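You operate a simulated robot arm through the tools that you are given. There is no shell and no other tool.

You are at the controls of a simulated two-armed robot. One attempt, no reset.

JOB
Clip the drawing on the yellow light box and turn the light to high.
Fine: slide it up to the blue clip and under it; lower the clear cover over it.
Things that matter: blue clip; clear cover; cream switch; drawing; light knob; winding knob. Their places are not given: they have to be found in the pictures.

It is judged by the outcome, as a careful person would: the job done as asked, and still so three seconds after it is handed in. It fails if anything else is knocked over, pushed out of place, dropped, spilled or broken. Lids that push on must go on centred and level and be pressed home; caps that screw on are set level and turned clockwise until they are tight.

ROBOT AND FRAMES
Two 7-joint arms with two-finger grippers on one trunk that stands fixed in place. Base frame: the origin is at the foot of the trunk, x ahead of it, y to its left, z up. Readings come in mm, rad, newtons and seconds.
The left shoulder is at [40, 168, 1216], the right one opposite. With the tool pointing down near the work surface each hand reaches from about 300 to 780 mm from the base axis, measured 20 degrees to its own side. Payload 3.43 kg a hand.
Tool frame (each hand has its own): the origin (TCP) lies between the finger pads and is the grasp point; the fingertips stand 20 mm ahead of it; z points along the fingers, y is the line along which they close. The gripper opens to 124 mm. The gripper's body begins 93 mm behind the TCP.
Orientation is that of the tool frame in the base frame, as a unit quaternion [x, y, z, w]. With the fingers straight down and closing along the base's y, the tool's x points along the base's -x, its y along +y and its z along -z.

CONTROLS
- The arms move only by the tool jog_arm. It takes "left_targets", "right_targets" or both (then of equal length, played together; a hand with none holds still); each is one flat list of numbers, 6 for each row, row after row: the shift along the tool's x, y, z in mm, then the turn, a rotation vector about the tool's x, y, z in rad. In form: [x, y, z, rx, ry, rz, x, y, z, rx, ry, rz, ...]. A call has 1 to 20 rows; each row is the pose to reach, as a shift and turn from the pose commanded when the call began, along the tool's axes at that moment. "left_hand" and "right_hand" are, for a hand that has rows, the finger opening in mm, from 0 to 124, set as the call begins (left out, the last holds). Rows are played at 5 a second. More than 50 mm and 0.15 rad between two rows, or a gripper value outside its range, and nothing of the call is played. A pose out of reach is approached as far as the arm can. The call stops where the force on the tool passes 40 N (or 10 N more than at its start, if that is more) or the arm is blocked; 0.2 s more then pass. The fingers move at their own pace (about 153 mm/s each) and stop on an object; they squeeze with about 38 N. The grip force told is the motor's: it shows also when the fingers shut on nothing. Time passes only in rows, and 0.2 s behind the last, so rows that repeat a pose let the fingers close. The reply holds the time, the measured pose of the TCP, the force on the tool along the base axes, the opening and the grip force, in the units named above and with some noise, with the torque about the TCP (base axes, N m) and any sound that the robot's microphone picked up, and new pictures: "pictures" is both (left out), scene, wrist or none (wrist: the cameras of the hands that moved).
- Cameras (640 x 400 px; columns grow to the right, rows downward): "scene" is now at [105.8, -4.4, 1444.2]; the picture's right is [-0.02, -1.00, 0.00], its down [-0.58, 0.01, -0.81] and it looks along [0.81, -0.02, -0.58] (base axes); focal length 365 px, centre (320, 200). "left" rides on the left gripper at [82, -14, -140] in its tool frame; the picture's right is [0.17, 0.99, 0.00], its down [-0.83, 0.14, -0.54] and it looks along [-0.53, 0.09, 0.84] (tool axes); focal length 243 px, centre (320, 200). "right" rides on the right gripper at [82, 14, -140] in its tool frame; the picture's right is [-0.17, 0.99, 0.00], its down [-0.83, -0.14, -0.54] and it looks along [-0.53, -0.09, 0.84] (tool axes); focal length 243 px, centre (320, 200).
- pan_tilt(pan, tilt): turns the head with the scene camera to pan (to the left, within 1.501 rad either way) and tilt (down, from -0.506 to 1.204), counted from straight ahead of the robot. It gives what a move gives, and a new picture of the scene camera.
- point_at(camera, pixels): for up to 12 pixels [column, row] of the newest picture of that camera ("zoom" is the newest enlarged one), the place [x, y, z] in the base frame of the surface seen there, good to about 3 mm. No time passes.
- close_up(camera, box): a new picture of the part [left, top, right, bottom] of that camera's present view, enlarged. No time passes.
- sign_off(): hands the job in; it is judged then, once.

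Unless the task says otherwise, let go and move clear before handing in.

The tools are called after "Emit:" as a command line: name --argument value ..., lists and objects as JSON in quotes. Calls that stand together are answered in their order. jog_arm: Moves the arms, as the interface text tells. Its arguments: {"type":"object","properties":{"left_targets":{"type":"array"},"left_hand":{"type":"number"},"right_targets":{"type":"array"},"right_hand":{"type":"number"},"pictures":{"type":"string","enum":["both","scene","wrist","none"]}},"required":[]} The other tools are called the same way: pan_tilt (pan, tilt) turns the head that bears the scene camera; point_at (camera, pixels) gives the place of the surface under pixels of a picture; close_up (camera, box) takes an enlarged picture of a part of a camera's view; sign_off () hands the job in.

At the start:

```text
clock: 0.0
left_tcp_pos: [307.5, 146.3, 1204.1]
left_orientation: [-0.001, 1.0, -0.001, -0.001]
left_contact_force: [-0.6, 0.0, -1.2]
left_wrist_torque: [0.0, 0.01, -0.02]
left_opening: 124.0
left_gripper_force: 0.0
right_tcp_pos: [321.1, -112.3, 1226.3]
right_orientation: [0.001, 1.0, 0.0, 0.0]
right_contact_force: [-1.2, 0.3, 0.6]
right_wrist_torque: [0.0, 0.02, 0.03]
right_opening: 124.0
right_gripper_force: 0.1
head pan, tilt: [-0.021, 0.62]
```

scene: 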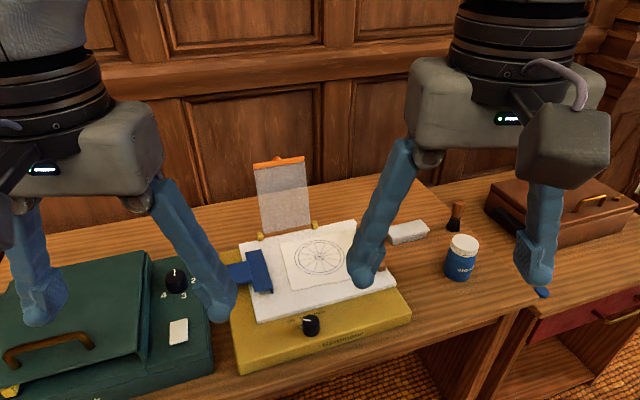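
right: 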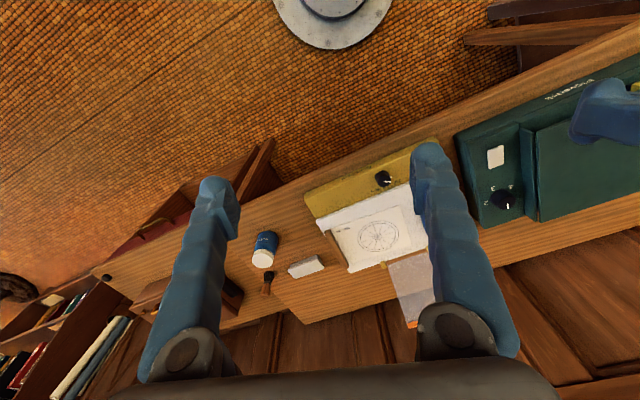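
left: 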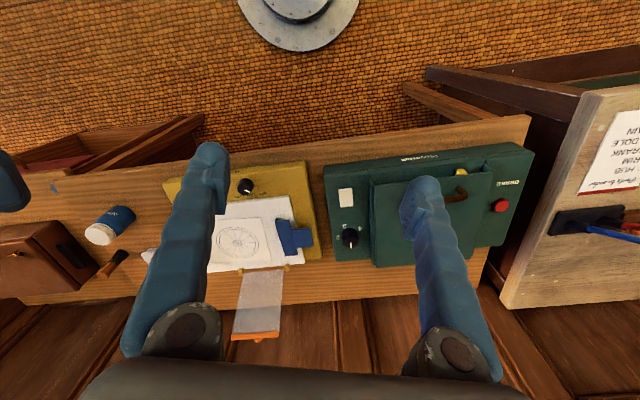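

The scene picture shows the yellow light box at about (320,300), with the drawing at (320,260), the blue clip at (255,272), the clear cover standing open at (283,195) and the light knob at (311,325). I'll enlarge these and measure places.

Emit:
close_up --camera "scene" --box '[210, 140, 430, 380]'

Emit:
close_up --camera "left" --box '[140, 140, 340, 350]'

Emit:
close_up --camera "right" --box '[290, 130, 470, 340]'

Emit:
point_at --camera "scene" --pixels '[[311, 325], [255, 272], [240, 272], [320, 258], [283, 195], [279, 163], [262, 235], [314, 224], [393, 290], [256, 320], [372, 266], [450, 240]]'

```text
1.67 times, centred on (320, 260) of scene
```

zoom: 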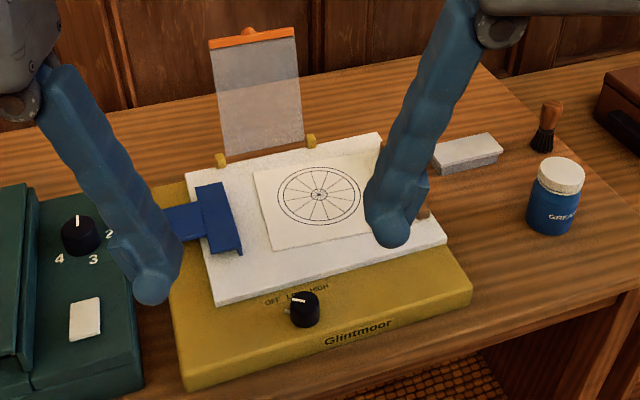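

```text
1.90 times, centred on (240, 245) of left
```

zoom: 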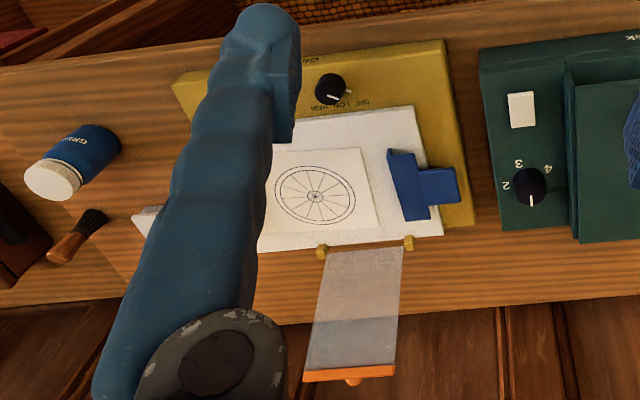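

```text
1.90 times, centred on (380, 235) of right
```

zoom: 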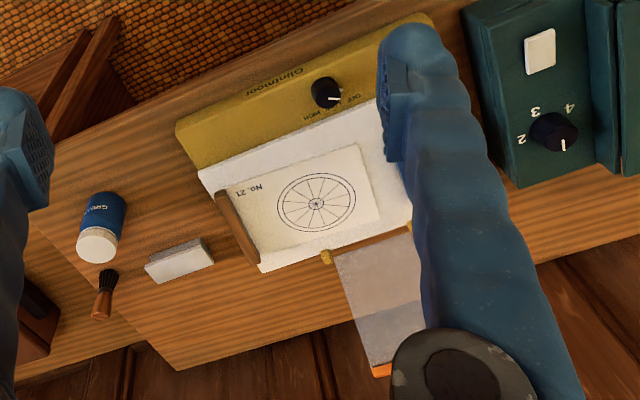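

```text
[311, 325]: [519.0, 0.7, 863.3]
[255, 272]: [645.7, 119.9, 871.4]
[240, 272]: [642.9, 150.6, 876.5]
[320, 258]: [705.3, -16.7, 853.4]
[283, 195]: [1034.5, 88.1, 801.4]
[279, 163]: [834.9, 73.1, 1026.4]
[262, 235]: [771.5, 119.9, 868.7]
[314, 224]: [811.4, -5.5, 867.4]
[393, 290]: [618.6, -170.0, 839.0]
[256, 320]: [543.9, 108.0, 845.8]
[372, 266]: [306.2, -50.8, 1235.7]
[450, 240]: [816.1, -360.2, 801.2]
```

The drawing has a brown strip on its right edge, and the grippers hide parts of the box. I'll move both hands outward at height to clear the view.

Emit:
jog_arm --left_targets '[0, 40, 0, 0, 0, 0, 0, 80, 0, 0, 0, 0, 0, 120, 0, 0, 0, 0, 0, 160, 0, 0, 0, 0]' --right_targets '[0, -40, 0, 0, 0, 0, 0, -80, 0, 0, 0, 0, 0, -120, 0, 0, 0, 0, 0, -160, 0, 0, 0, 0]'

```text
clock: 1.0
left_tcp_pos: [307.3, 306.9, 1204.8]
left_orientation: [0.0, 1.0, -0.001, 0.0]
left_contact_force: [0.3, 0.1, -0.6]
left_wrist_torque: [0.0, 0.0, 0.0]
left_opening: 124.1
left_gripper_force: 0.0
right_tcp_pos: [320.7, -271.4, 1226.1]
right_orientation: [0.0, 1.0, 0.001, 0.0]
right_contact_force: [-0.3, 0.7, 0.2]
right_wrist_torque: [0.03, -0.01, -0.02]
right_opening: 124.0
right_gripper_force: 0.1
head pan, tilt: [-0.021, 0.62]
```

scene: 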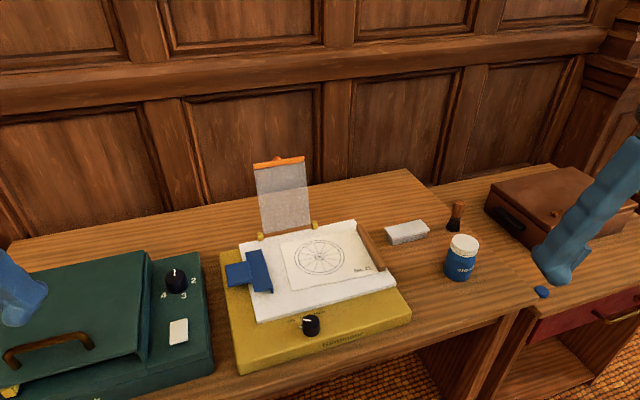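
right: 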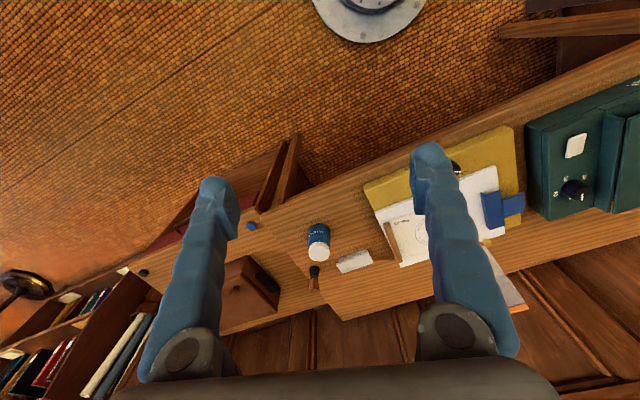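
left: 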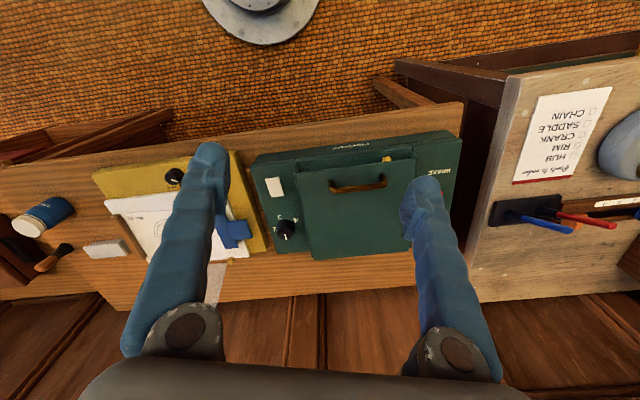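

The scene view of the light box at (220-410, 155-375) is now clear. I'll enlarge it to study the clip, drawing, cover and knob.

Emit:
close_up --camera "scene" --box '[210, 220, 420, 380]'

Emit:
close_up --camera "scene" --box '[220, 240, 300, 300]'

Emit:
close_up --camera "scene" --box '[230, 145, 340, 245]'

Emit:
close_up --camera "scene" --box '[280, 300, 350, 350]'

Emit:
close_up --camera "scene" --box '[330, 215, 410, 300]'

```text
2.50 times, centred on (315, 300) of scene
```

zoom: 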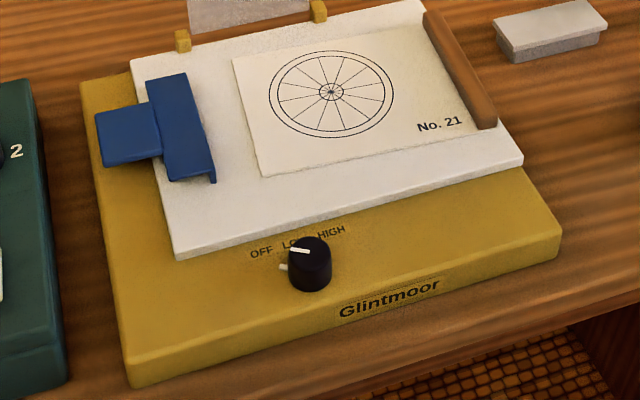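

```text
6.67 times, centred on (260, 270) of scene
```

zoom: 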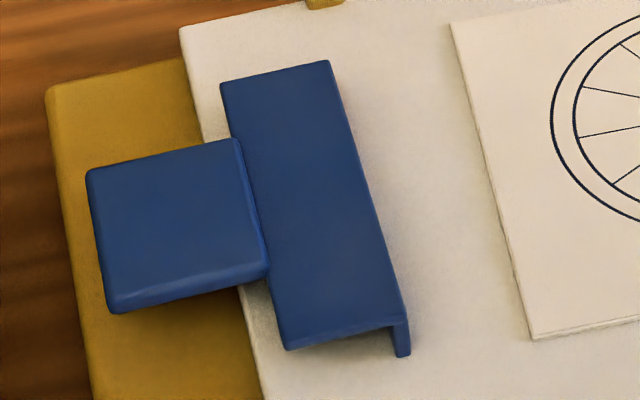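

```text
4.00 times, centred on (285, 195) of scene
```

zoom: 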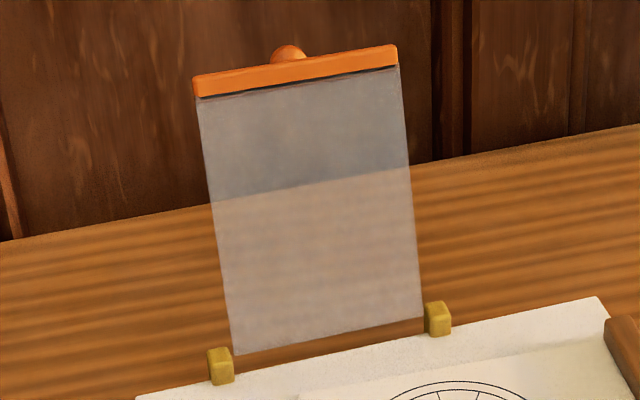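

```text
8.00 times, centred on (315, 325) of scene
```

zoom: 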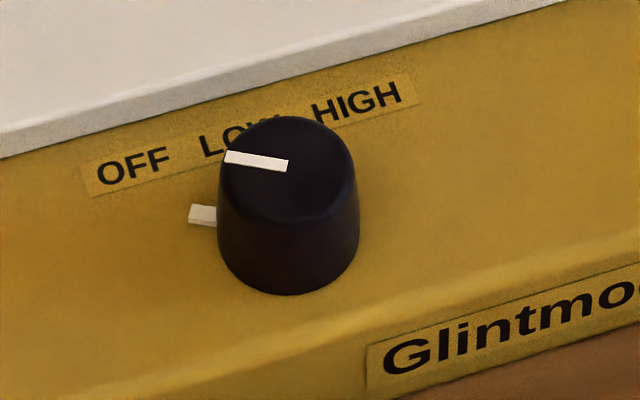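

```text
4.71 times, centred on (370, 258) of scene
```

zoom: 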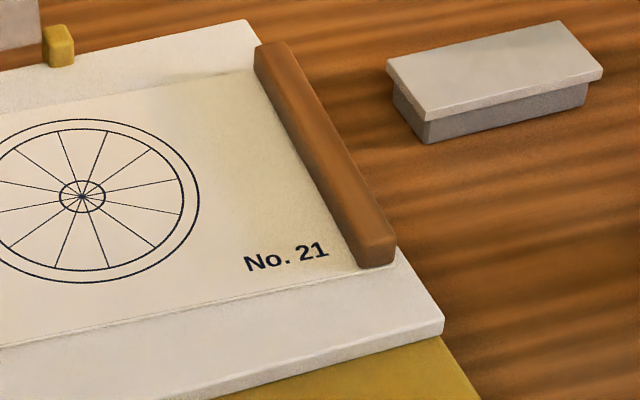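

The clip has a square press tab on its left and a jaw with a down-turned lip on its right. The drawing seems to carry a wooden grip bar at its right edge. I'll measure the bar, drawing and plate from this zoom.

Emit:
point_at --camera "zoom" --pixels '[[264, 55], [284, 45], [325, 140], [370, 240], [392, 240], [340, 255], [82, 196], [250, 90], [245, 25], [442, 322], [430, 325], [470, 80]]'

Emit:
point_at --camera "scene" --pixels '[[239, 241], [259, 320], [395, 287], [356, 222], [284, 245], [292, 290], [386, 269], [222, 250], [239, 372], [411, 313]]'

Emit:
close_up --camera "scene" --box '[220, 240, 300, 300]'

```text
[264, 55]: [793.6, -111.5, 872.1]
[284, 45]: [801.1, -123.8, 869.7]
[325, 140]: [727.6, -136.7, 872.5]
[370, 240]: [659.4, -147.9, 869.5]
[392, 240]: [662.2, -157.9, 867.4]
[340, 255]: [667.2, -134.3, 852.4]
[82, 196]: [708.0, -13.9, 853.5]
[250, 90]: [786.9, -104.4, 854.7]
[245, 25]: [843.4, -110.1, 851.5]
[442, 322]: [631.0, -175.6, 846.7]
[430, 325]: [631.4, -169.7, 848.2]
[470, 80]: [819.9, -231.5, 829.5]
```

```text
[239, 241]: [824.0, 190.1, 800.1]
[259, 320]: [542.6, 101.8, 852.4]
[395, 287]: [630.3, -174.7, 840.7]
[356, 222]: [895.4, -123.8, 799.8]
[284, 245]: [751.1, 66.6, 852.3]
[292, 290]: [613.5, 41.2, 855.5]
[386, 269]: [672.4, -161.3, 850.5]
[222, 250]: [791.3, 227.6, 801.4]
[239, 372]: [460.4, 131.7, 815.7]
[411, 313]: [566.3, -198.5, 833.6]
```

```text
6.67 times, centred on (260, 270) of scene
```

zoom: 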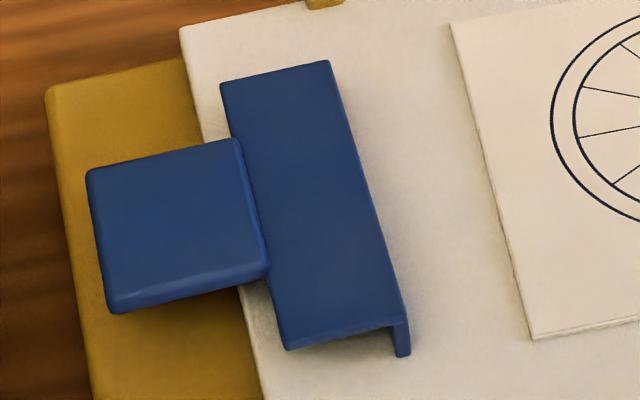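

Emit:
point_at --camera "zoom" --pixels '[[90, 175], [232, 145], [112, 295], [258, 268], [228, 88], [328, 66], [292, 335], [398, 315], [405, 350], [455, 28], [533, 335], [200, 45]]'

Emit:
close_up --camera "scene" --box '[280, 300, 350, 350]'

```text
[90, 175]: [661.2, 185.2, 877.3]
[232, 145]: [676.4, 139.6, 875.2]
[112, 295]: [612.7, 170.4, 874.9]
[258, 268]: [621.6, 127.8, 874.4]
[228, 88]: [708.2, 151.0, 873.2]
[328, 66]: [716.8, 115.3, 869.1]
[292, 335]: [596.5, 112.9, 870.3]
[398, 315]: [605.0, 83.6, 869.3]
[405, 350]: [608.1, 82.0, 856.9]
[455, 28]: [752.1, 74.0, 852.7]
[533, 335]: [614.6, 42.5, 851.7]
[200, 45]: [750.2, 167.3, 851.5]
```

```text
8.00 times, centred on (315, 325) of scene
```

zoom: 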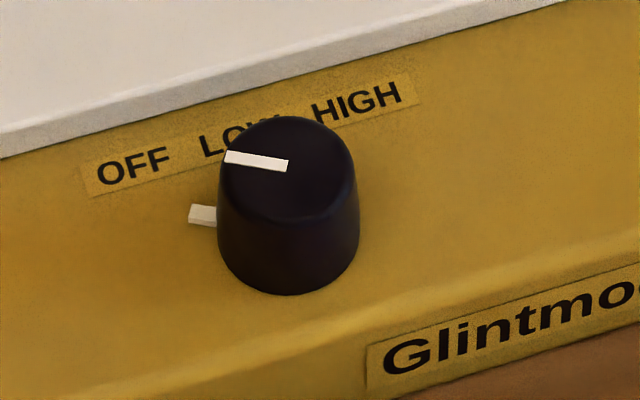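

The box is turned about 16–17° from the base axes, with the clip tab near (642,156) and the knob near (519,0). I'll measure the knob pointer and labels in the newest zoom: pointer (225–288, 157–166), OFF (133,165), HIGH (357,103) and the stub at (203,215).

Emit:
point_at --camera "zoom" --pixels '[[230, 158], [284, 166], [290, 200], [345, 165], [290, 122], [200, 216], [133, 165], [210, 145], [357, 103], [390, 95], [288, 285], [100, 175]]'

Emit:
close_up --camera "scene" --box '[255, 225, 405, 325]'

```text
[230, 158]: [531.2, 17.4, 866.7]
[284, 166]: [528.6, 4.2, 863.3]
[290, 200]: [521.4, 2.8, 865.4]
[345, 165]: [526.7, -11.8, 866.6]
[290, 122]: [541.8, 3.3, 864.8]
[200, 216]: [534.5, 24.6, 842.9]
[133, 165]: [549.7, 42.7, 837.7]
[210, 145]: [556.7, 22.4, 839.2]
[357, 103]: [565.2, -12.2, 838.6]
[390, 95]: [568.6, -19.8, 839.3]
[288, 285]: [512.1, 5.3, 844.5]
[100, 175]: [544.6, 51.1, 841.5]
```

```text
4.00 times, centred on (330, 275) of scene
```

zoom: 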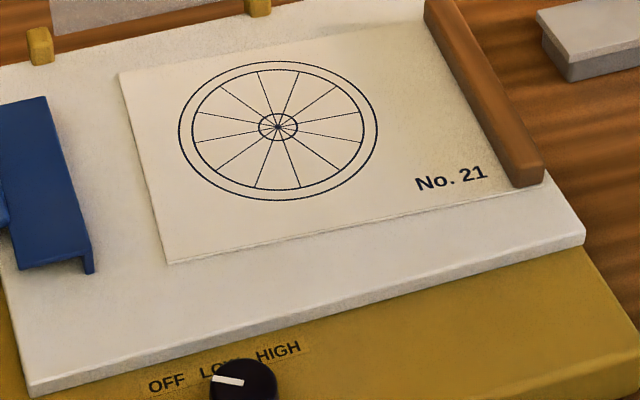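

The knob (centre about (529,4), top z 865) has its pointer about 62° left of the box's forward direction, beside the stub at OFF. HIGH is therefore clockwise, on the right. The drawing's bar is near (730,-136). I'll bring both hands high above the tab and the bar to look from the wrist cameras.

Emit:
jog_arm --left_targets '[-41.5, -17.6, 0, 0, 0, 0, -83, -35.3, 0, 0, 0, 0, -124.5, -52.9, 0, 0, 0, 0, -166, -70.5, 0, 0, 0, 0, -207.5, -88.1, 0, 0, 0, 0, -249, -105.8, 0, 0, 0, 0, -290.5, -123.4, 0, 0, 0, 0, -332, -141, 0, 0, 0, 0, -332, -141, 49, 0, 0, 0, -332, -141, 98, 0, 0, 0, -332, -141, 147, 0, 0, 0, -332, -141, 196, 0, 0, 0]' --right_targets '[-45.4, 15.1, 0, 0, 0, -0.03, -90.8, 30.2, 0, 0, 0, -0.06, -136.2, 45.3, 0, 0, 0, -0.09, -181.6, 60.4, 0, 0, 0, -0.12, -227, 75.5, 0, 0, 0, -0.15, -272.4, 90.6, 0, 0, 0, -0.18, -317.8, 105.7, 0, 0, 0, -0.21, -363.2, 120.8, 0, 0, 0, -0.24, -408.6, 135.9, 0, 0, 0, -0.25, -408.6, 135.9, 45, 0, 0, -0.25, -408.6, 135.9, 90, 0, 0, -0.25, -408.6, 135.9, 135, 0, 0, -0.25]' --left_hand 0 --right_hand 60

```text
clock: 3.6
left_tcp_pos: [646.9, 160.5, 1005.8]
left_orientation: [0.001, 1.0, 0.0, -0.002]
left_contact_force: [1.5, -0.6, -1.4]
left_wrist_torque: [0.12, 0.11, 0.0]
left_opening: 0.0
left_gripper_force: 34.0
left hand out of reach, approached as far as the arm can: row 6, 7, 8, 9, 10
right_tcp_pos: [554.0, -246.4, 1111.3]
right_orientation: [-0.057, 0.998, -0.002, 0.015]
right_contact_force: [1.8, -0.5, -1.5]
right_wrist_torque: [0.1, 0.17, 0.01]
right_opening: 60.1
right_gripper_force: 0.0
right hand out of reach, approached as far as the arm can: row 4, 5, 6, 7, 8, 9, 10, 11, 12
head pan, tilt: [-0.021, 0.62]
```

scene: 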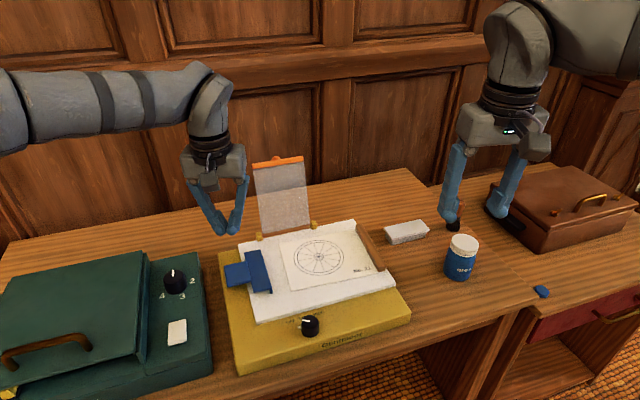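
right: 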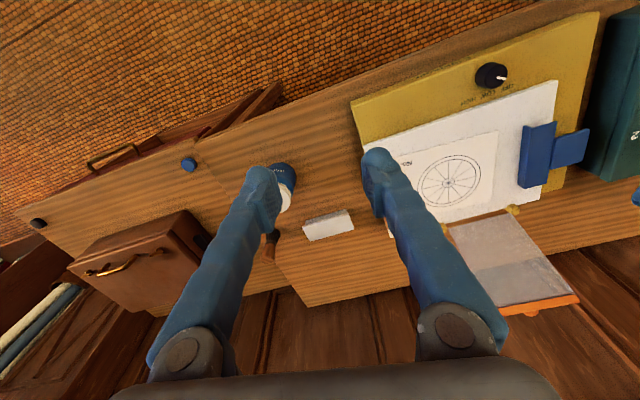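
left: 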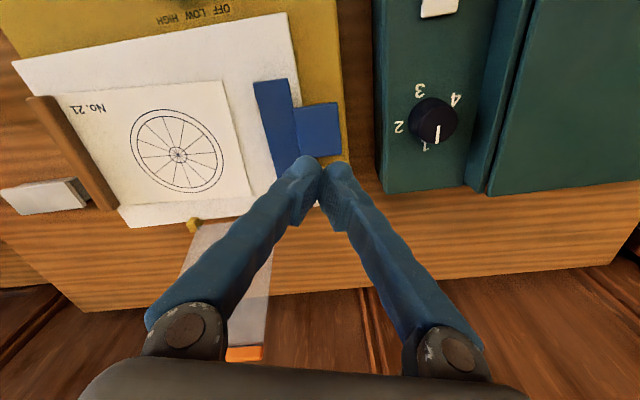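

The right hand could not reach that far out at height and stopped at (554,-246,1111). I'll hold one row to see how it settles and what pose is kept as commanded.

Emit:
jog_arm --left_targets '[0, 0, 0, 0, 0, 0, 0, 0, 0, 0, 0, 0]' --right_targets '[0, 0, 0, 0, 0, 0, 0, 0, 0, 0, 0, 0]' --pictures "none"

```text
clock: 4.2
left_tcp_pos: [645.7, 163.2, 1007.1]
left_orientation: [-0.001, 1.0, -0.001, -0.001]
left_contact_force: [1.1, -0.8, -1.0]
left_wrist_torque: [0.04, 0.08, 0.01]
left_opening: 0.0
left_gripper_force: 34.5
right_tcp_pos: [552.0, -245.4, 1113.5]
right_orientation: [-0.057, 0.998, -0.003, 0.015]
right_contact_force: [0.0, -0.2, 0.2]
right_wrist_torque: [0.04, 0.03, 0.02]
right_opening: 60.0
right_gripper_force: 0.0
head pan, tilt: [-0.021, 0.62]
```

The right hand's command was clamped to where it is now, (552,-245,1113). The reach should be better lower down, so I'll lower it to about z 960 in the clear and then move it over the bar.

Emit:
jog_arm --right_targets '[0, 0, 50, 0, 0.01, 0, 0, 0, 100, 0, 0.02, 0, 0, 0, 150, -0.01, 0.029, 0, -37.8, 17.8, 150, -0.01, 0.029, -0.027, -75.6, 35.5, 150, -0.01, 0.029, -0.054, -113.4, 53.3, 150, -0.01, 0.029, -0.081, -151.2, 71, 150, -0.01, 0.029, -0.108, -188.9, 88.8, 150, -0.01, 0.029, -0.136, -188.9, 88.8, 150, -0.01, 0.029, -0.136]'

```text
clock: 6.2
left_tcp_pos: [641.9, 164.7, 1009.8]
left_orientation: [-0.002, 1.0, -0.001, 0.001]
left_contact_force: [-0.7, 1.0, 1.1]
left_wrist_torque: [-0.08, -0.07, 0.04]
left_opening: 0.2
left_gripper_force: 34.3
right_tcp_pos: [606.6, -171.6, 1018.4]
right_orientation: [-0.107, 0.994, 0.004, 0.014]
right_contact_force: [-0.7, 0.4, 0.3]
right_wrist_torque: [-0.06, -0.09, 0.02]
right_opening: 59.9
right_gripper_force: 0.0
right hand out of reach, approached as far as the arm can: row 5, 6, 7, 8, 9
head pan, tilt: [-0.021, 0.62]
```

scene: 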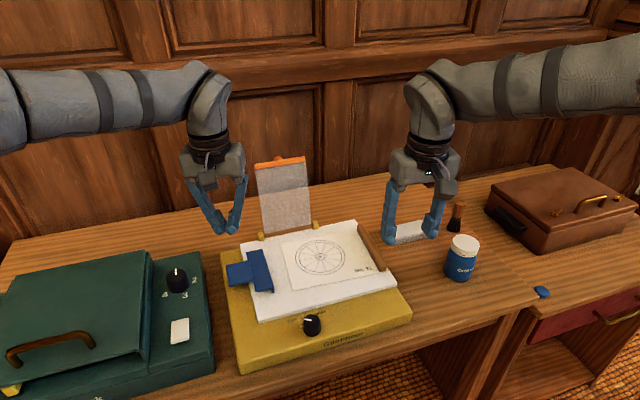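
right: 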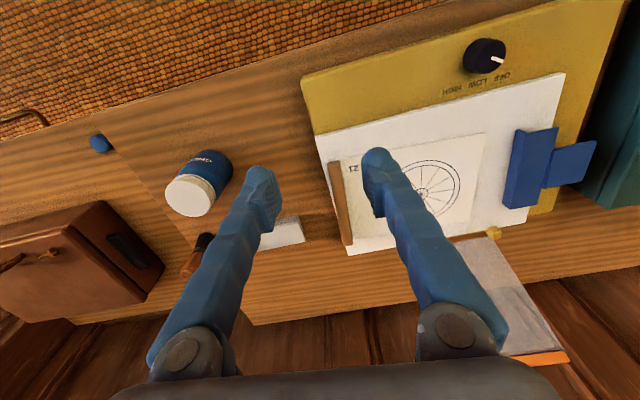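

The right hand stopped short at (607,-172,1018). Reach near the work surface should be better, so I'll go lower first to about z 918, with fingertips above everything, and then outward toward the bar.

Emit:
jog_arm --right_targets '[0, 0, 35, 0.005, 0.029, -0.036, 0, 0, 70, 0.005, 0.029, -0.036, 0, 0, 100, 0.005, 0.029, -0.036, -25, 2, 100, 0.005, 0.029, -0.036, -50, 4, 100, 0.005, 0.029, -0.036]' --pictures "wrist"

```text
clock: 7.4
left_tcp_pos: [644.9, 162.8, 1009.8]
left_orientation: [-0.001, 1.0, 0.0, 0.001]
left_contact_force: [0.2, -0.3, -0.2]
left_wrist_torque: [0.04, -0.01, -0.01]
left_opening: 0.3
left_gripper_force: 34.1
right_tcp_pos: [608.7, -175.6, 984.6]
right_orientation: [-0.118, 0.993, 0.001, 0.005]
right_contact_force: [-0.2, 0.7, 0.1]
right_wrist_torque: [0.0, 0.02, -0.02]
right_opening: 59.9
right_gripper_force: 0.1
right hand out of reach, approached as far as the arm can: row 1, 2, 3, 4, 5
head pan, tilt: [-0.021, 0.62]
```

right: 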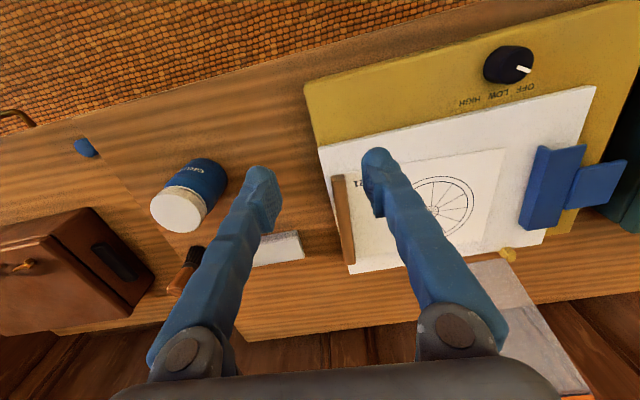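

Even moving straight down was flagged, so the arm may be stuck against a joint limit. I'll back the right hand off toward the robot, lower it there, and then re-approach.

Emit:
jog_arm --right_targets '[40, -11, 0, 0, 0.01, 0, 80, -22, 0, 0, 0.01, 0, 121, -33, 0, 0, 0.01, 0, 121, -33, 40, 0, 0.01, 0, 121, -33, 84, 0, 0.01, 0, 121, -33, 84, 0, 0.01, 0]' --pictures "scene"

```text
clock: 8.8
left_tcp_pos: [644.1, 161.8, 1008.7]
left_orientation: [-0.001, 1.0, -0.001, 0.001]
left_contact_force: [-0.8, -1.3, -0.2]
left_wrist_torque: [0.02, -0.01, -0.04]
left_opening: 0.3
left_gripper_force: 34.3
right_tcp_pos: [500.5, -235.9, 896.1]
right_orientation: [-0.119, 0.993, 0.0, 0.002]
right_contact_force: [-0.1, 0.1, 0.4]
right_wrist_torque: [0.01, 0.0, -0.01]
right_opening: 60.0
right_gripper_force: 0.0
head pan, tilt: [-0.021, 0.62]
```

scene: 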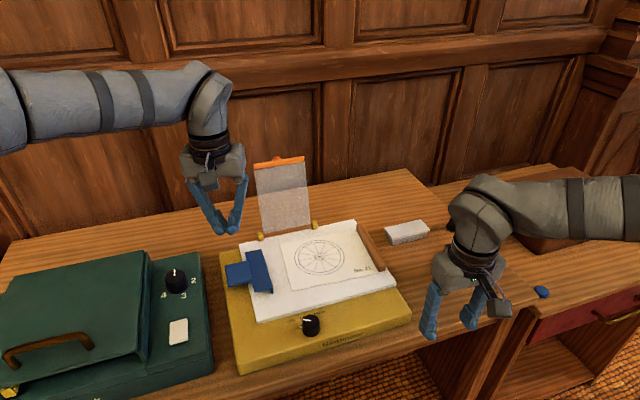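

The right hand is now at (500,-236,896) with no reach flag. I'll move it forward and left at about z 910 toward the spot above the bar.

Emit:
jog_arm --right_targets '[-41, 7.3, -5, 0, 0, 0, -82, 14.5, -10, 0, 0, 0, -123, 21.8, -14, 0, 0, 0, -164, 29, -14, 0, 0, 0, -205, 36.3, -14, 0, 0, 0, -246.3, 43.5, -14, 0, 0, 0, -246.3, 43.5, -14, 0, 0, 0]'

```text
clock: 10.4
left_tcp_pos: [644.6, 162.3, 1009.2]
left_orientation: [0.0, 1.0, -0.001, 0.0]
left_contact_force: [0.4, -0.6, 0.8]
left_wrist_torque: [-0.01, 0.03, 0.03]
left_opening: 0.0
left_gripper_force: 34.2
right_tcp_pos: [613.3, -190.6, 915.3]
right_orientation: [-0.118, 0.993, 0.0, 0.0]
right_contact_force: [0.6, -0.1, -0.6]
right_wrist_torque: [0.02, -0.02, 0.02]
right_opening: 60.0
right_gripper_force: 0.1
right hand out of reach, approached as far as the arm can: row 4, 5, 6, 7
head pan, tilt: [-0.021, 0.62]
```

scene: 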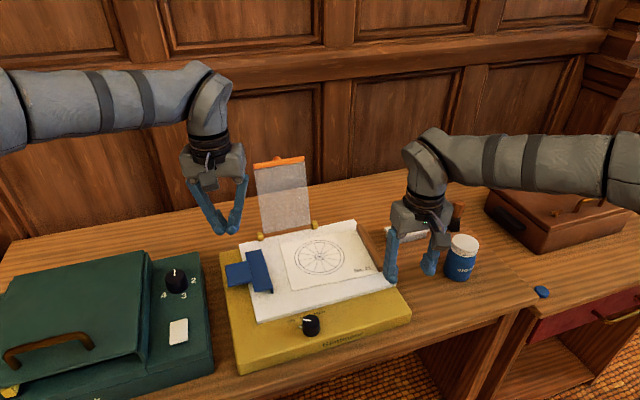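
right: 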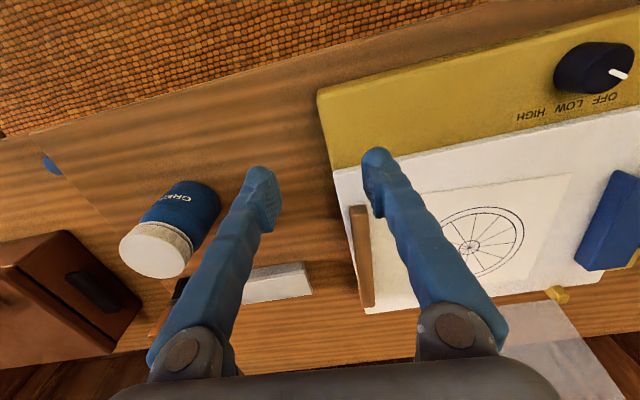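

The right hand stops near (613,-191,915) even though its elbow is swung far out to the right. I'll turn the head to see how the right arm is posed.

Emit:
pan_tilt --pan -0.8 --tilt 0.5

```text
clock: 11.5
left_tcp_pos: [644.8, 163.8, 1007.2]
left_orientation: [-0.001, 1.0, -0.001, 0.0]
left_contact_force: [0.2, 0.9, 1.2]
left_wrist_torque: [0.03, 0.01, -0.01]
left_opening: 0.1
left_gripper_force: 34.3
right_tcp_pos: [613.0, -190.1, 914.0]
right_orientation: [-0.119, 0.993, 0.001, 0.001]
right_contact_force: [0.3, -0.5, 0.0]
right_wrist_torque: [0.01, 0.0, -0.03]
right_opening: 59.9
right_gripper_force: 0.1
head pan, tilt: [-0.799, 0.499]
```

scene: 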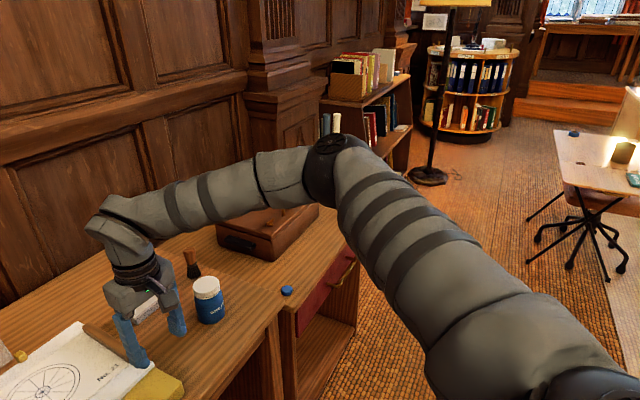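

The right elbow is well bent, so reach length isn't the limit; a wrist or yaw limit is more likely. I'll locate the bottle at (208,295) for safety, then turn the yaw back to zero and try going forward.

Emit:
point_at --camera "scene" --pixels '[[207, 285], [210, 305], [338, 160], [288, 290], [270, 230], [190, 255]]'

Emit:
jog_arm --right_targets '[0, 0, 0, 0, 0, 0.12, 0, 0, 0, 0, 0, 0.238, -19.5, -4.7, 0, 0, 0, 0.238, -38.9, -9.4, 0, 0, 0, 0.238, -58.3, -14.1, 0, 0, 0, 0.238]'

```text
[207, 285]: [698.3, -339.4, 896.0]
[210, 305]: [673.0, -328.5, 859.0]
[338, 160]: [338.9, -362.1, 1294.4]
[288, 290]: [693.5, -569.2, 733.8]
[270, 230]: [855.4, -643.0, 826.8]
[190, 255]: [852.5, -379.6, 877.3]
```

```text
clock: 12.7
left_tcp_pos: [644.3, 163.3, 1008.2]
left_orientation: [-0.001, 1.0, -0.001, 0.0]
left_contact_force: [0.2, 0.1, -0.4]
left_wrist_torque: [0.0, -0.01, -0.02]
left_opening: 0.0
left_gripper_force: 34.4
right_tcp_pos: [673.2, -186.3, 914.0]
right_orientation: [0.0, 1.0, 0.0, 0.001]
right_contact_force: [-0.1, 0.4, -0.8]
right_wrist_torque: [-0.01, -0.02, 0.01]
right_opening: 59.7
right_gripper_force: 0.1
head pan, tilt: [-0.799, 0.499]
```

scene: 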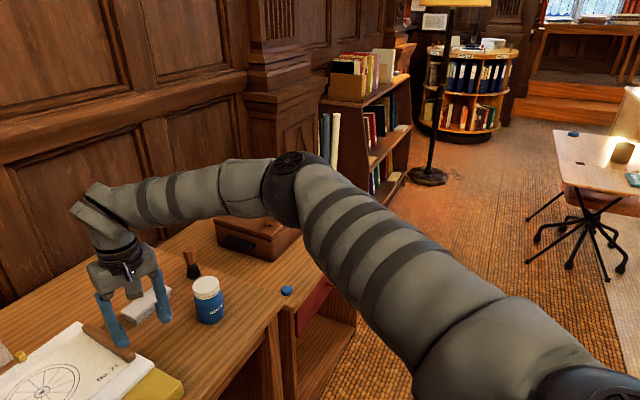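
right: 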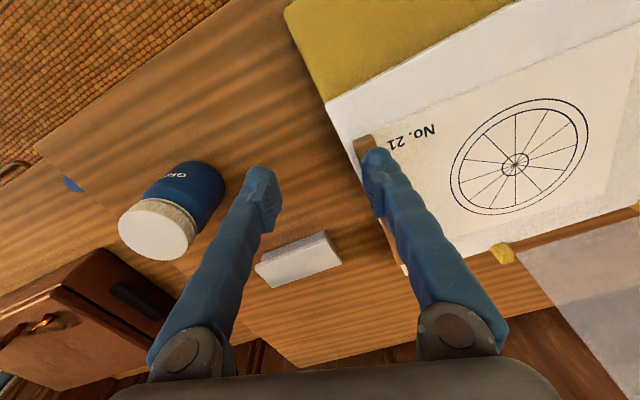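

With the yaw at zero the hand reached (673,-186,914) unflagged, so counter-clockwise yaw is what limits it. I'll instead turn the right hand clockwise about 73°, so both opened fingers can push the bar squarely from its right side. I'll rotate in place first.

Emit:
jog_arm --right_targets '[0, 0, -10, 0, 0, 0.14, 0, 0, -20, 0, 0, 0.28, 0, 0, -20, 0, 0, 0.42, 0, 0, -20, 0, 0, 0.56, 0, 0, -20, 0, 0, 0.7, 0, 0, -20, 0, 0, 0.84, 0, 0, -20, 0, 0, 0.98, 0, 0, -20, 0, 0, 1.12, 0, 0, -20, 0, 0, 1.26, 0, 0, -20, 0, 0, 1.283, 0, 0, -20, 0, 0, 1.283]' --right_hand 90

Emit:
pan_tilt --pan -0.021 --tilt 0.62

```text
clock: 15.1
left_tcp_pos: [644.2, 163.0, 1007.9]
left_orientation: [0.0, 1.0, -0.001, 0.0]
left_contact_force: [-0.2, 1.0, -0.5]
left_wrist_torque: [-0.01, -0.02, 0.02]
left_opening: 0.0
left_gripper_force: 33.9
right_tcp_pos: [671.5, -187.3, 935.6]
right_orientation: [0.599, 0.801, 0.0, 0.0]
right_contact_force: [-0.5, -0.6, 0.1]
right_wrist_torque: [0.01, -0.04, 0.01]
right_opening: 90.0
right_gripper_force: 0.0
head pan, tilt: [-0.799, 0.499]
```

scene: 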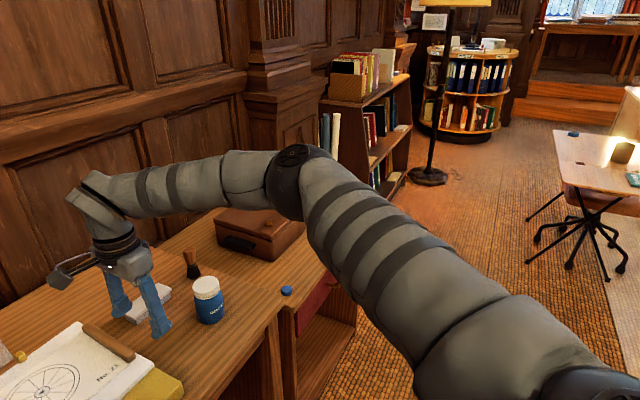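
right: 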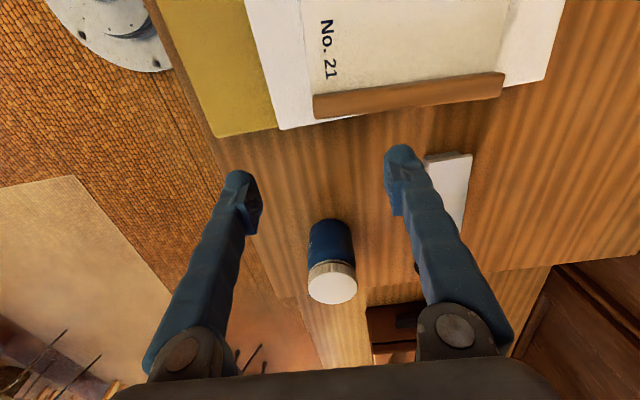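

```text
clock: 16.2
left_tcp_pos: [643.3, 164.5, 1009.2]
left_orientation: [-0.002, 1.0, -0.001, 0.0]
left_contact_force: [0.3, 1.0, -1.0]
left_wrist_torque: [0.03, -0.02, 0.0]
left_opening: 0.4
left_gripper_force: 34.7
right_tcp_pos: [673.2, -187.3, 935.1]
right_orientation: [0.598, 0.801, 0.001, 0.001]
right_contact_force: [0.4, 0.2, -0.8]
right_wrist_torque: [0.0, 0.01, -0.02]
right_opening: 90.0
right_gripper_force: 0.1
head pan, tilt: [-0.021, 0.62]
```

scene: 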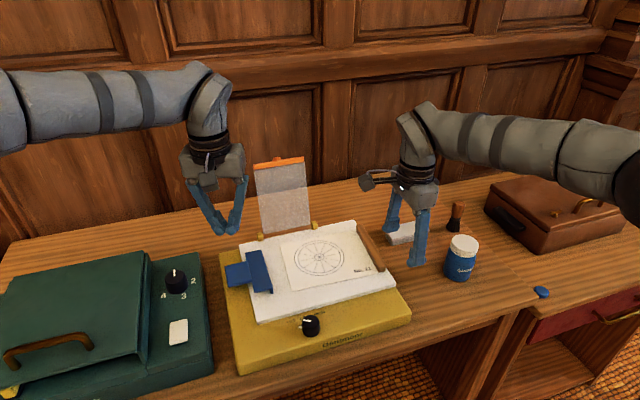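

The right camera shows the bar from (313,105) to (503,85) lying along the plate's right edge. I'll measure its ends and the plate edge precisely, plus the drawing's far and near edges.

Emit:
point_at --camera "right" --pixels '[[318, 100], [498, 78], [318, 114], [500, 94], [407, 95], [284, 126], [540, 78], [222, 136], [310, 60], [505, 50], [440, 50], [265, 60]]'

Emit:
close_up --camera "right" --box '[200, 0, 580, 160]'

Emit:
close_up --camera "left" --box '[220, 60, 380, 220]'

```text
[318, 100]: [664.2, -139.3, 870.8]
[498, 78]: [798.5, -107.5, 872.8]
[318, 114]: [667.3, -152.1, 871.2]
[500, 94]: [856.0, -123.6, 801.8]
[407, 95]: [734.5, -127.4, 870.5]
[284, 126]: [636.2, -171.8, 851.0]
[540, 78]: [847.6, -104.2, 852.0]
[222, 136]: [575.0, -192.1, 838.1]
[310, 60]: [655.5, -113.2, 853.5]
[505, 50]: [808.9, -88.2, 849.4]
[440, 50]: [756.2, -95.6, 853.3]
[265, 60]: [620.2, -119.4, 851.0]
```

```text
1.68 times, centred on (390, 80) of right
```

zoom: 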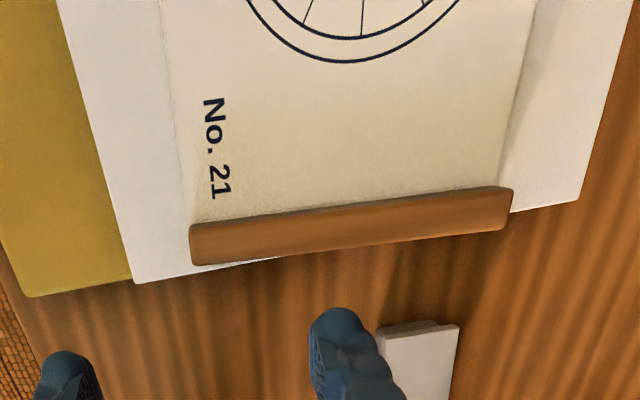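

```text
2.50 times, centred on (300, 140) of left
```

zoom: 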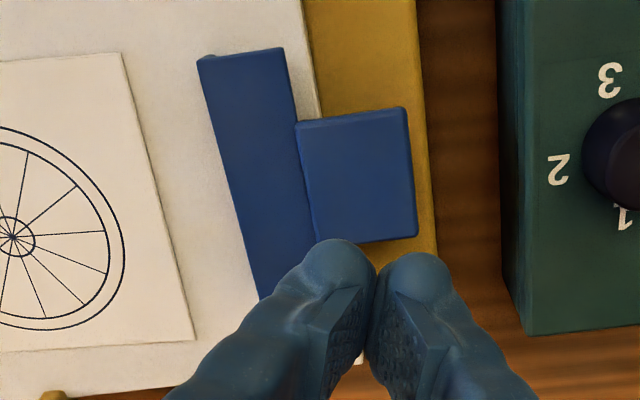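

The drawing lies about 4° clockwise of the box axes, and the bar's outer face is at box coordinate v≈-345. I'll move the right hand along its y to sit just right of the bar, then lower the fingertips to about z 860.

Emit:
jog_arm --right_targets '[0, 33, 0, 0, 0, -0.011, 0, 67, 0, 0, 0, -0.011, 0, 67, 25, 0, 0, -0.011, 0, 67, 40, 0, 0, -0.011, 0, 67, 40, 0, 0, -0.011]'

```text
clock: 17.4
left_tcp_pos: [644.9, 163.6, 1008.8]
left_orientation: [-0.001, 1.0, -0.001, 0.001]
left_contact_force: [-0.5, 0.7, 0.1]
left_wrist_torque: [-0.02, 0.04, -0.01]
left_opening: 0.0
left_gripper_force: 34.4
right_tcp_pos: [733.8, -167.8, 895.8]
right_orientation: [0.594, 0.804, 0.0, 0.0]
right_contact_force: [0.4, 0.2, -0.9]
right_wrist_torque: [0.0, 0.01, 0.02]
right_opening: 90.2
right_gripper_force: 0.0
head pan, tilt: [-0.021, 0.62]
```

scene: 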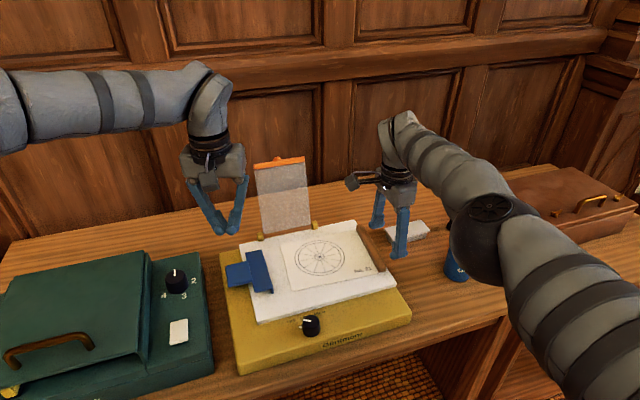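
right: 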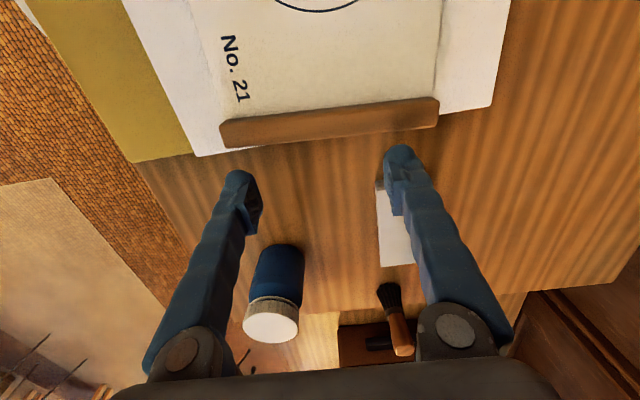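

The right fingers stand just right of the bar, as the right view shows at (240,180) and (400,150). Before pressing the tab I'll check the heights of the green box, the green knob and my right elbow.

Emit:
point_at --camera "scene" --pixels '[[176, 275], [178, 330], [140, 262], [195, 270], [90, 270], [490, 215], [520, 240], [458, 265], [392, 300], [403, 250], [376, 215]]'

Emit:
jog_arm --left_targets '[4, -1, 40, 0, 0, 0, 4, -1, 80, 0, 0, 0, 4, -1, 100, 0, 0, 0, 4, -1, 100, 0, 0, 0]' --right_targets '[0, 0, 5, 0, 0, 0, 0, 0, 10, 0, 0, 0, 0, 0, 15, 0, 0, 0, 0, 0, 15, 0, 0, 0]'

```text
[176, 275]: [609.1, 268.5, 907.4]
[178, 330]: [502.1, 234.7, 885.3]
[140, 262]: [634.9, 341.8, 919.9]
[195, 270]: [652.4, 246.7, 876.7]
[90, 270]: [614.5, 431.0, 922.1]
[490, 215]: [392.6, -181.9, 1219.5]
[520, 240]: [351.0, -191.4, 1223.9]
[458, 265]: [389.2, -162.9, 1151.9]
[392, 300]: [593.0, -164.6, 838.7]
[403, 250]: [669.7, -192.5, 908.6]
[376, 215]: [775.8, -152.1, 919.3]
```

```text
clock: 18.4
left_tcp_pos: [637.4, 164.4, 910.2]
left_orientation: [-0.001, 1.0, -0.001, 0.0]
left_contact_force: [-0.3, -0.3, -1.0]
left_wrist_torque: [-0.02, -0.01, 0.02]
left_opening: 0.1
left_gripper_force: 34.4
right_tcp_pos: [732.4, -166.0, 883.7]
right_orientation: [0.594, 0.805, 0.001, 0.0]
right_contact_force: [-0.2, -0.5, 0.0]
right_wrist_torque: [0.02, 0.03, 0.01]
right_opening: 90.0
right_gripper_force: 0.1
right hand out of reach, approached as far as the arm can: row 1, 2, 3, 4
head pan, tilt: [-0.021, 0.62]
```

scene: 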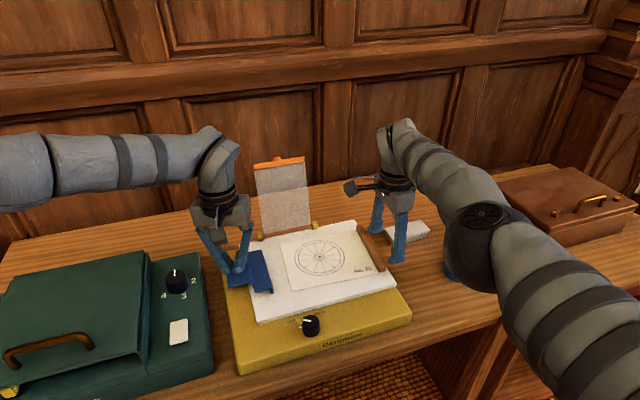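
right: 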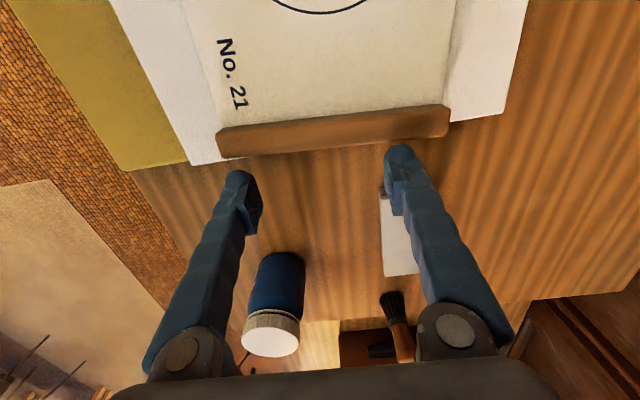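
left: 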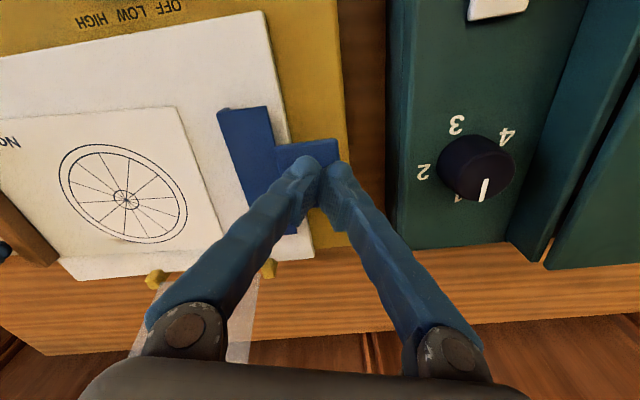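

The left fingertips hover just over the tab at about z 890, and the right hand is at its reach edge at z 884, which is good enough to contact the bar. I'll press the tab down in small steps and watch the force.

Emit:
jog_arm --left_targets '[0, 0, 6, 0, 0, 0, 0, 0, 11, 0, 0, 0, 0, 0, 14, 0, 0, 0, 0, 0, 17, 0, 0, 0, 0, 0, 20, 0, 0, 0, 0, 0, 20, 0, 0, 0]'

```text
clock: 19.8
left_tcp_pos: [635.5, 165.0, 888.6]
left_orientation: [-0.001, 1.0, 0.0, 0.0]
left_contact_force: [-1.1, -0.3, 5.3]
left_wrist_torque: [0.02, 0.02, 0.06]
left_opening: 6.0
left_gripper_force: 34.5
right_tcp_pos: [731.2, -166.2, 882.0]
right_orientation: [0.594, 0.804, 0.001, 0.0]
right_contact_force: [0.4, -1.0, 0.1]
right_wrist_torque: [-0.04, -0.03, 0.0]
right_opening: 90.1
right_gripper_force: 0.0
head pan, tilt: [-0.021, 0.62]
```

scene: 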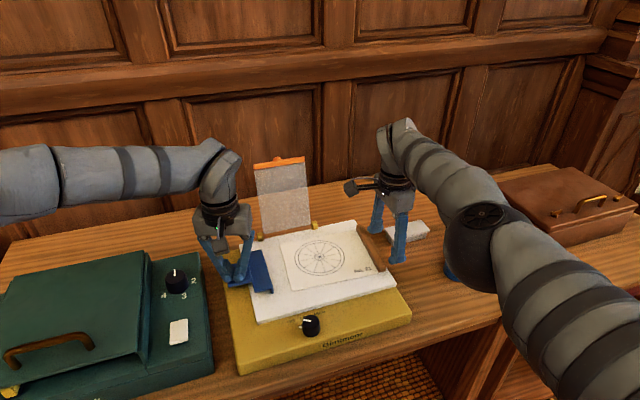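
left: 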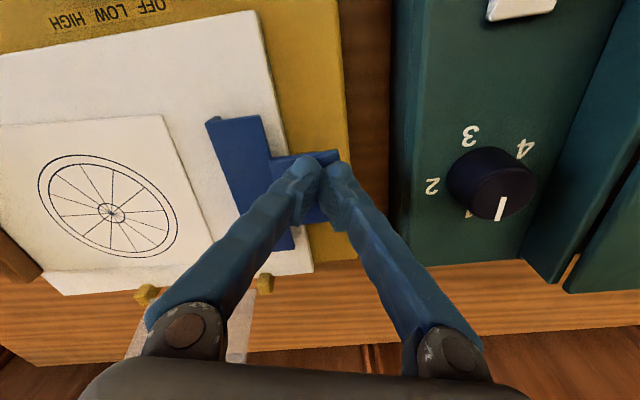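

There is a 5 N upward force, and the finger opening reads 6 mm, so the tips have spread slightly on the tab. I'll look closely at the clip from both views.

Emit:
close_up --camera "scene" --box '[195, 220, 305, 310]'

Emit:
close_up --camera "left" --box '[180, 90, 380, 280]'

```text
4.44 times, centred on (250, 265) of scene
```

zoom: 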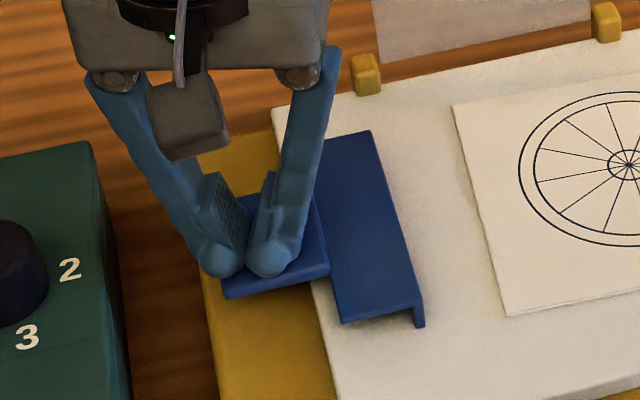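

```text
2.11 times, centred on (280, 185) of left
```

zoom: 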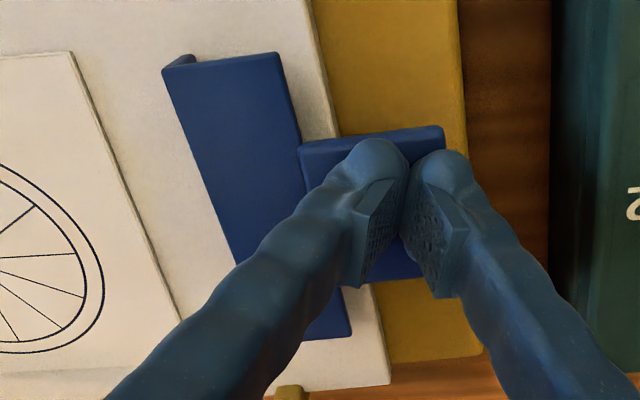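

The tab is tilting under the fingers, but the left finger sits near the tab's outer edge (zoom (222,262)). I'll lift, shift about 8 mm toward the jaw, and press again a little deeper.

Emit:
jog_arm --left_targets '[0, 0, -8, 0, 0, 0, 0, 0, -14, 0, 0, 0, -2.3, -7.7, -14, 0, 0, 0, -2.3, -7.7, -5, 0, 0, 0, -2.3, -7.7, 0, 0, 0, 0, -2.3, -7.7, 3, 0, 0, 0, -2.3, -7.7, 5, 0, 0, 0, -2.3, -7.7, 5, 0, 0, 0]'

Emit:
close_up --camera "scene" --box '[195, 220, 305, 310]'

```text
clock: 21.6
left_tcp_pos: [637.3, 156.2, 885.0]
left_orientation: [-0.002, 1.0, -0.002, 0.001]
left_contact_force: [-1.9, 5.5, 18.5]
left_wrist_torque: [-0.11, -0.13, 0.17]
left_opening: 0.0
left_gripper_force: 34.4
right_tcp_pos: [730.9, -166.0, 883.3]
right_orientation: [0.594, 0.804, 0.002, 0.0]
right_contact_force: [0.4, -0.1, 0.4]
right_wrist_torque: [0.01, 0.04, 0.0]
right_opening: 89.9
right_gripper_force: 0.1
head pan, tilt: [-0.021, 0.62]
```

scene: 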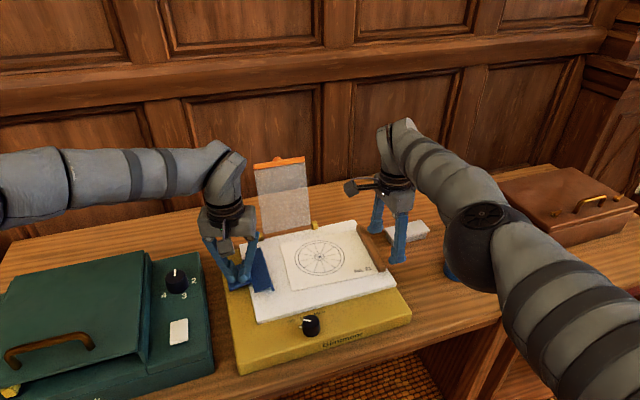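
left: 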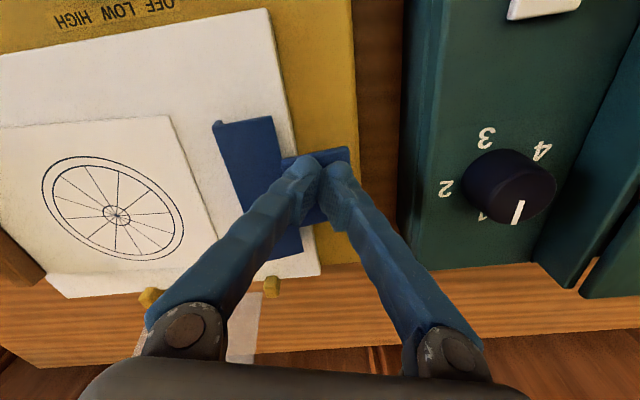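

```text
4.44 times, centred on (250, 265) of scene
```

zoom: 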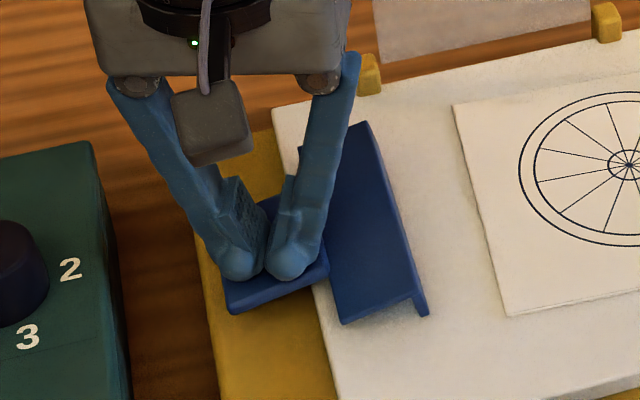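

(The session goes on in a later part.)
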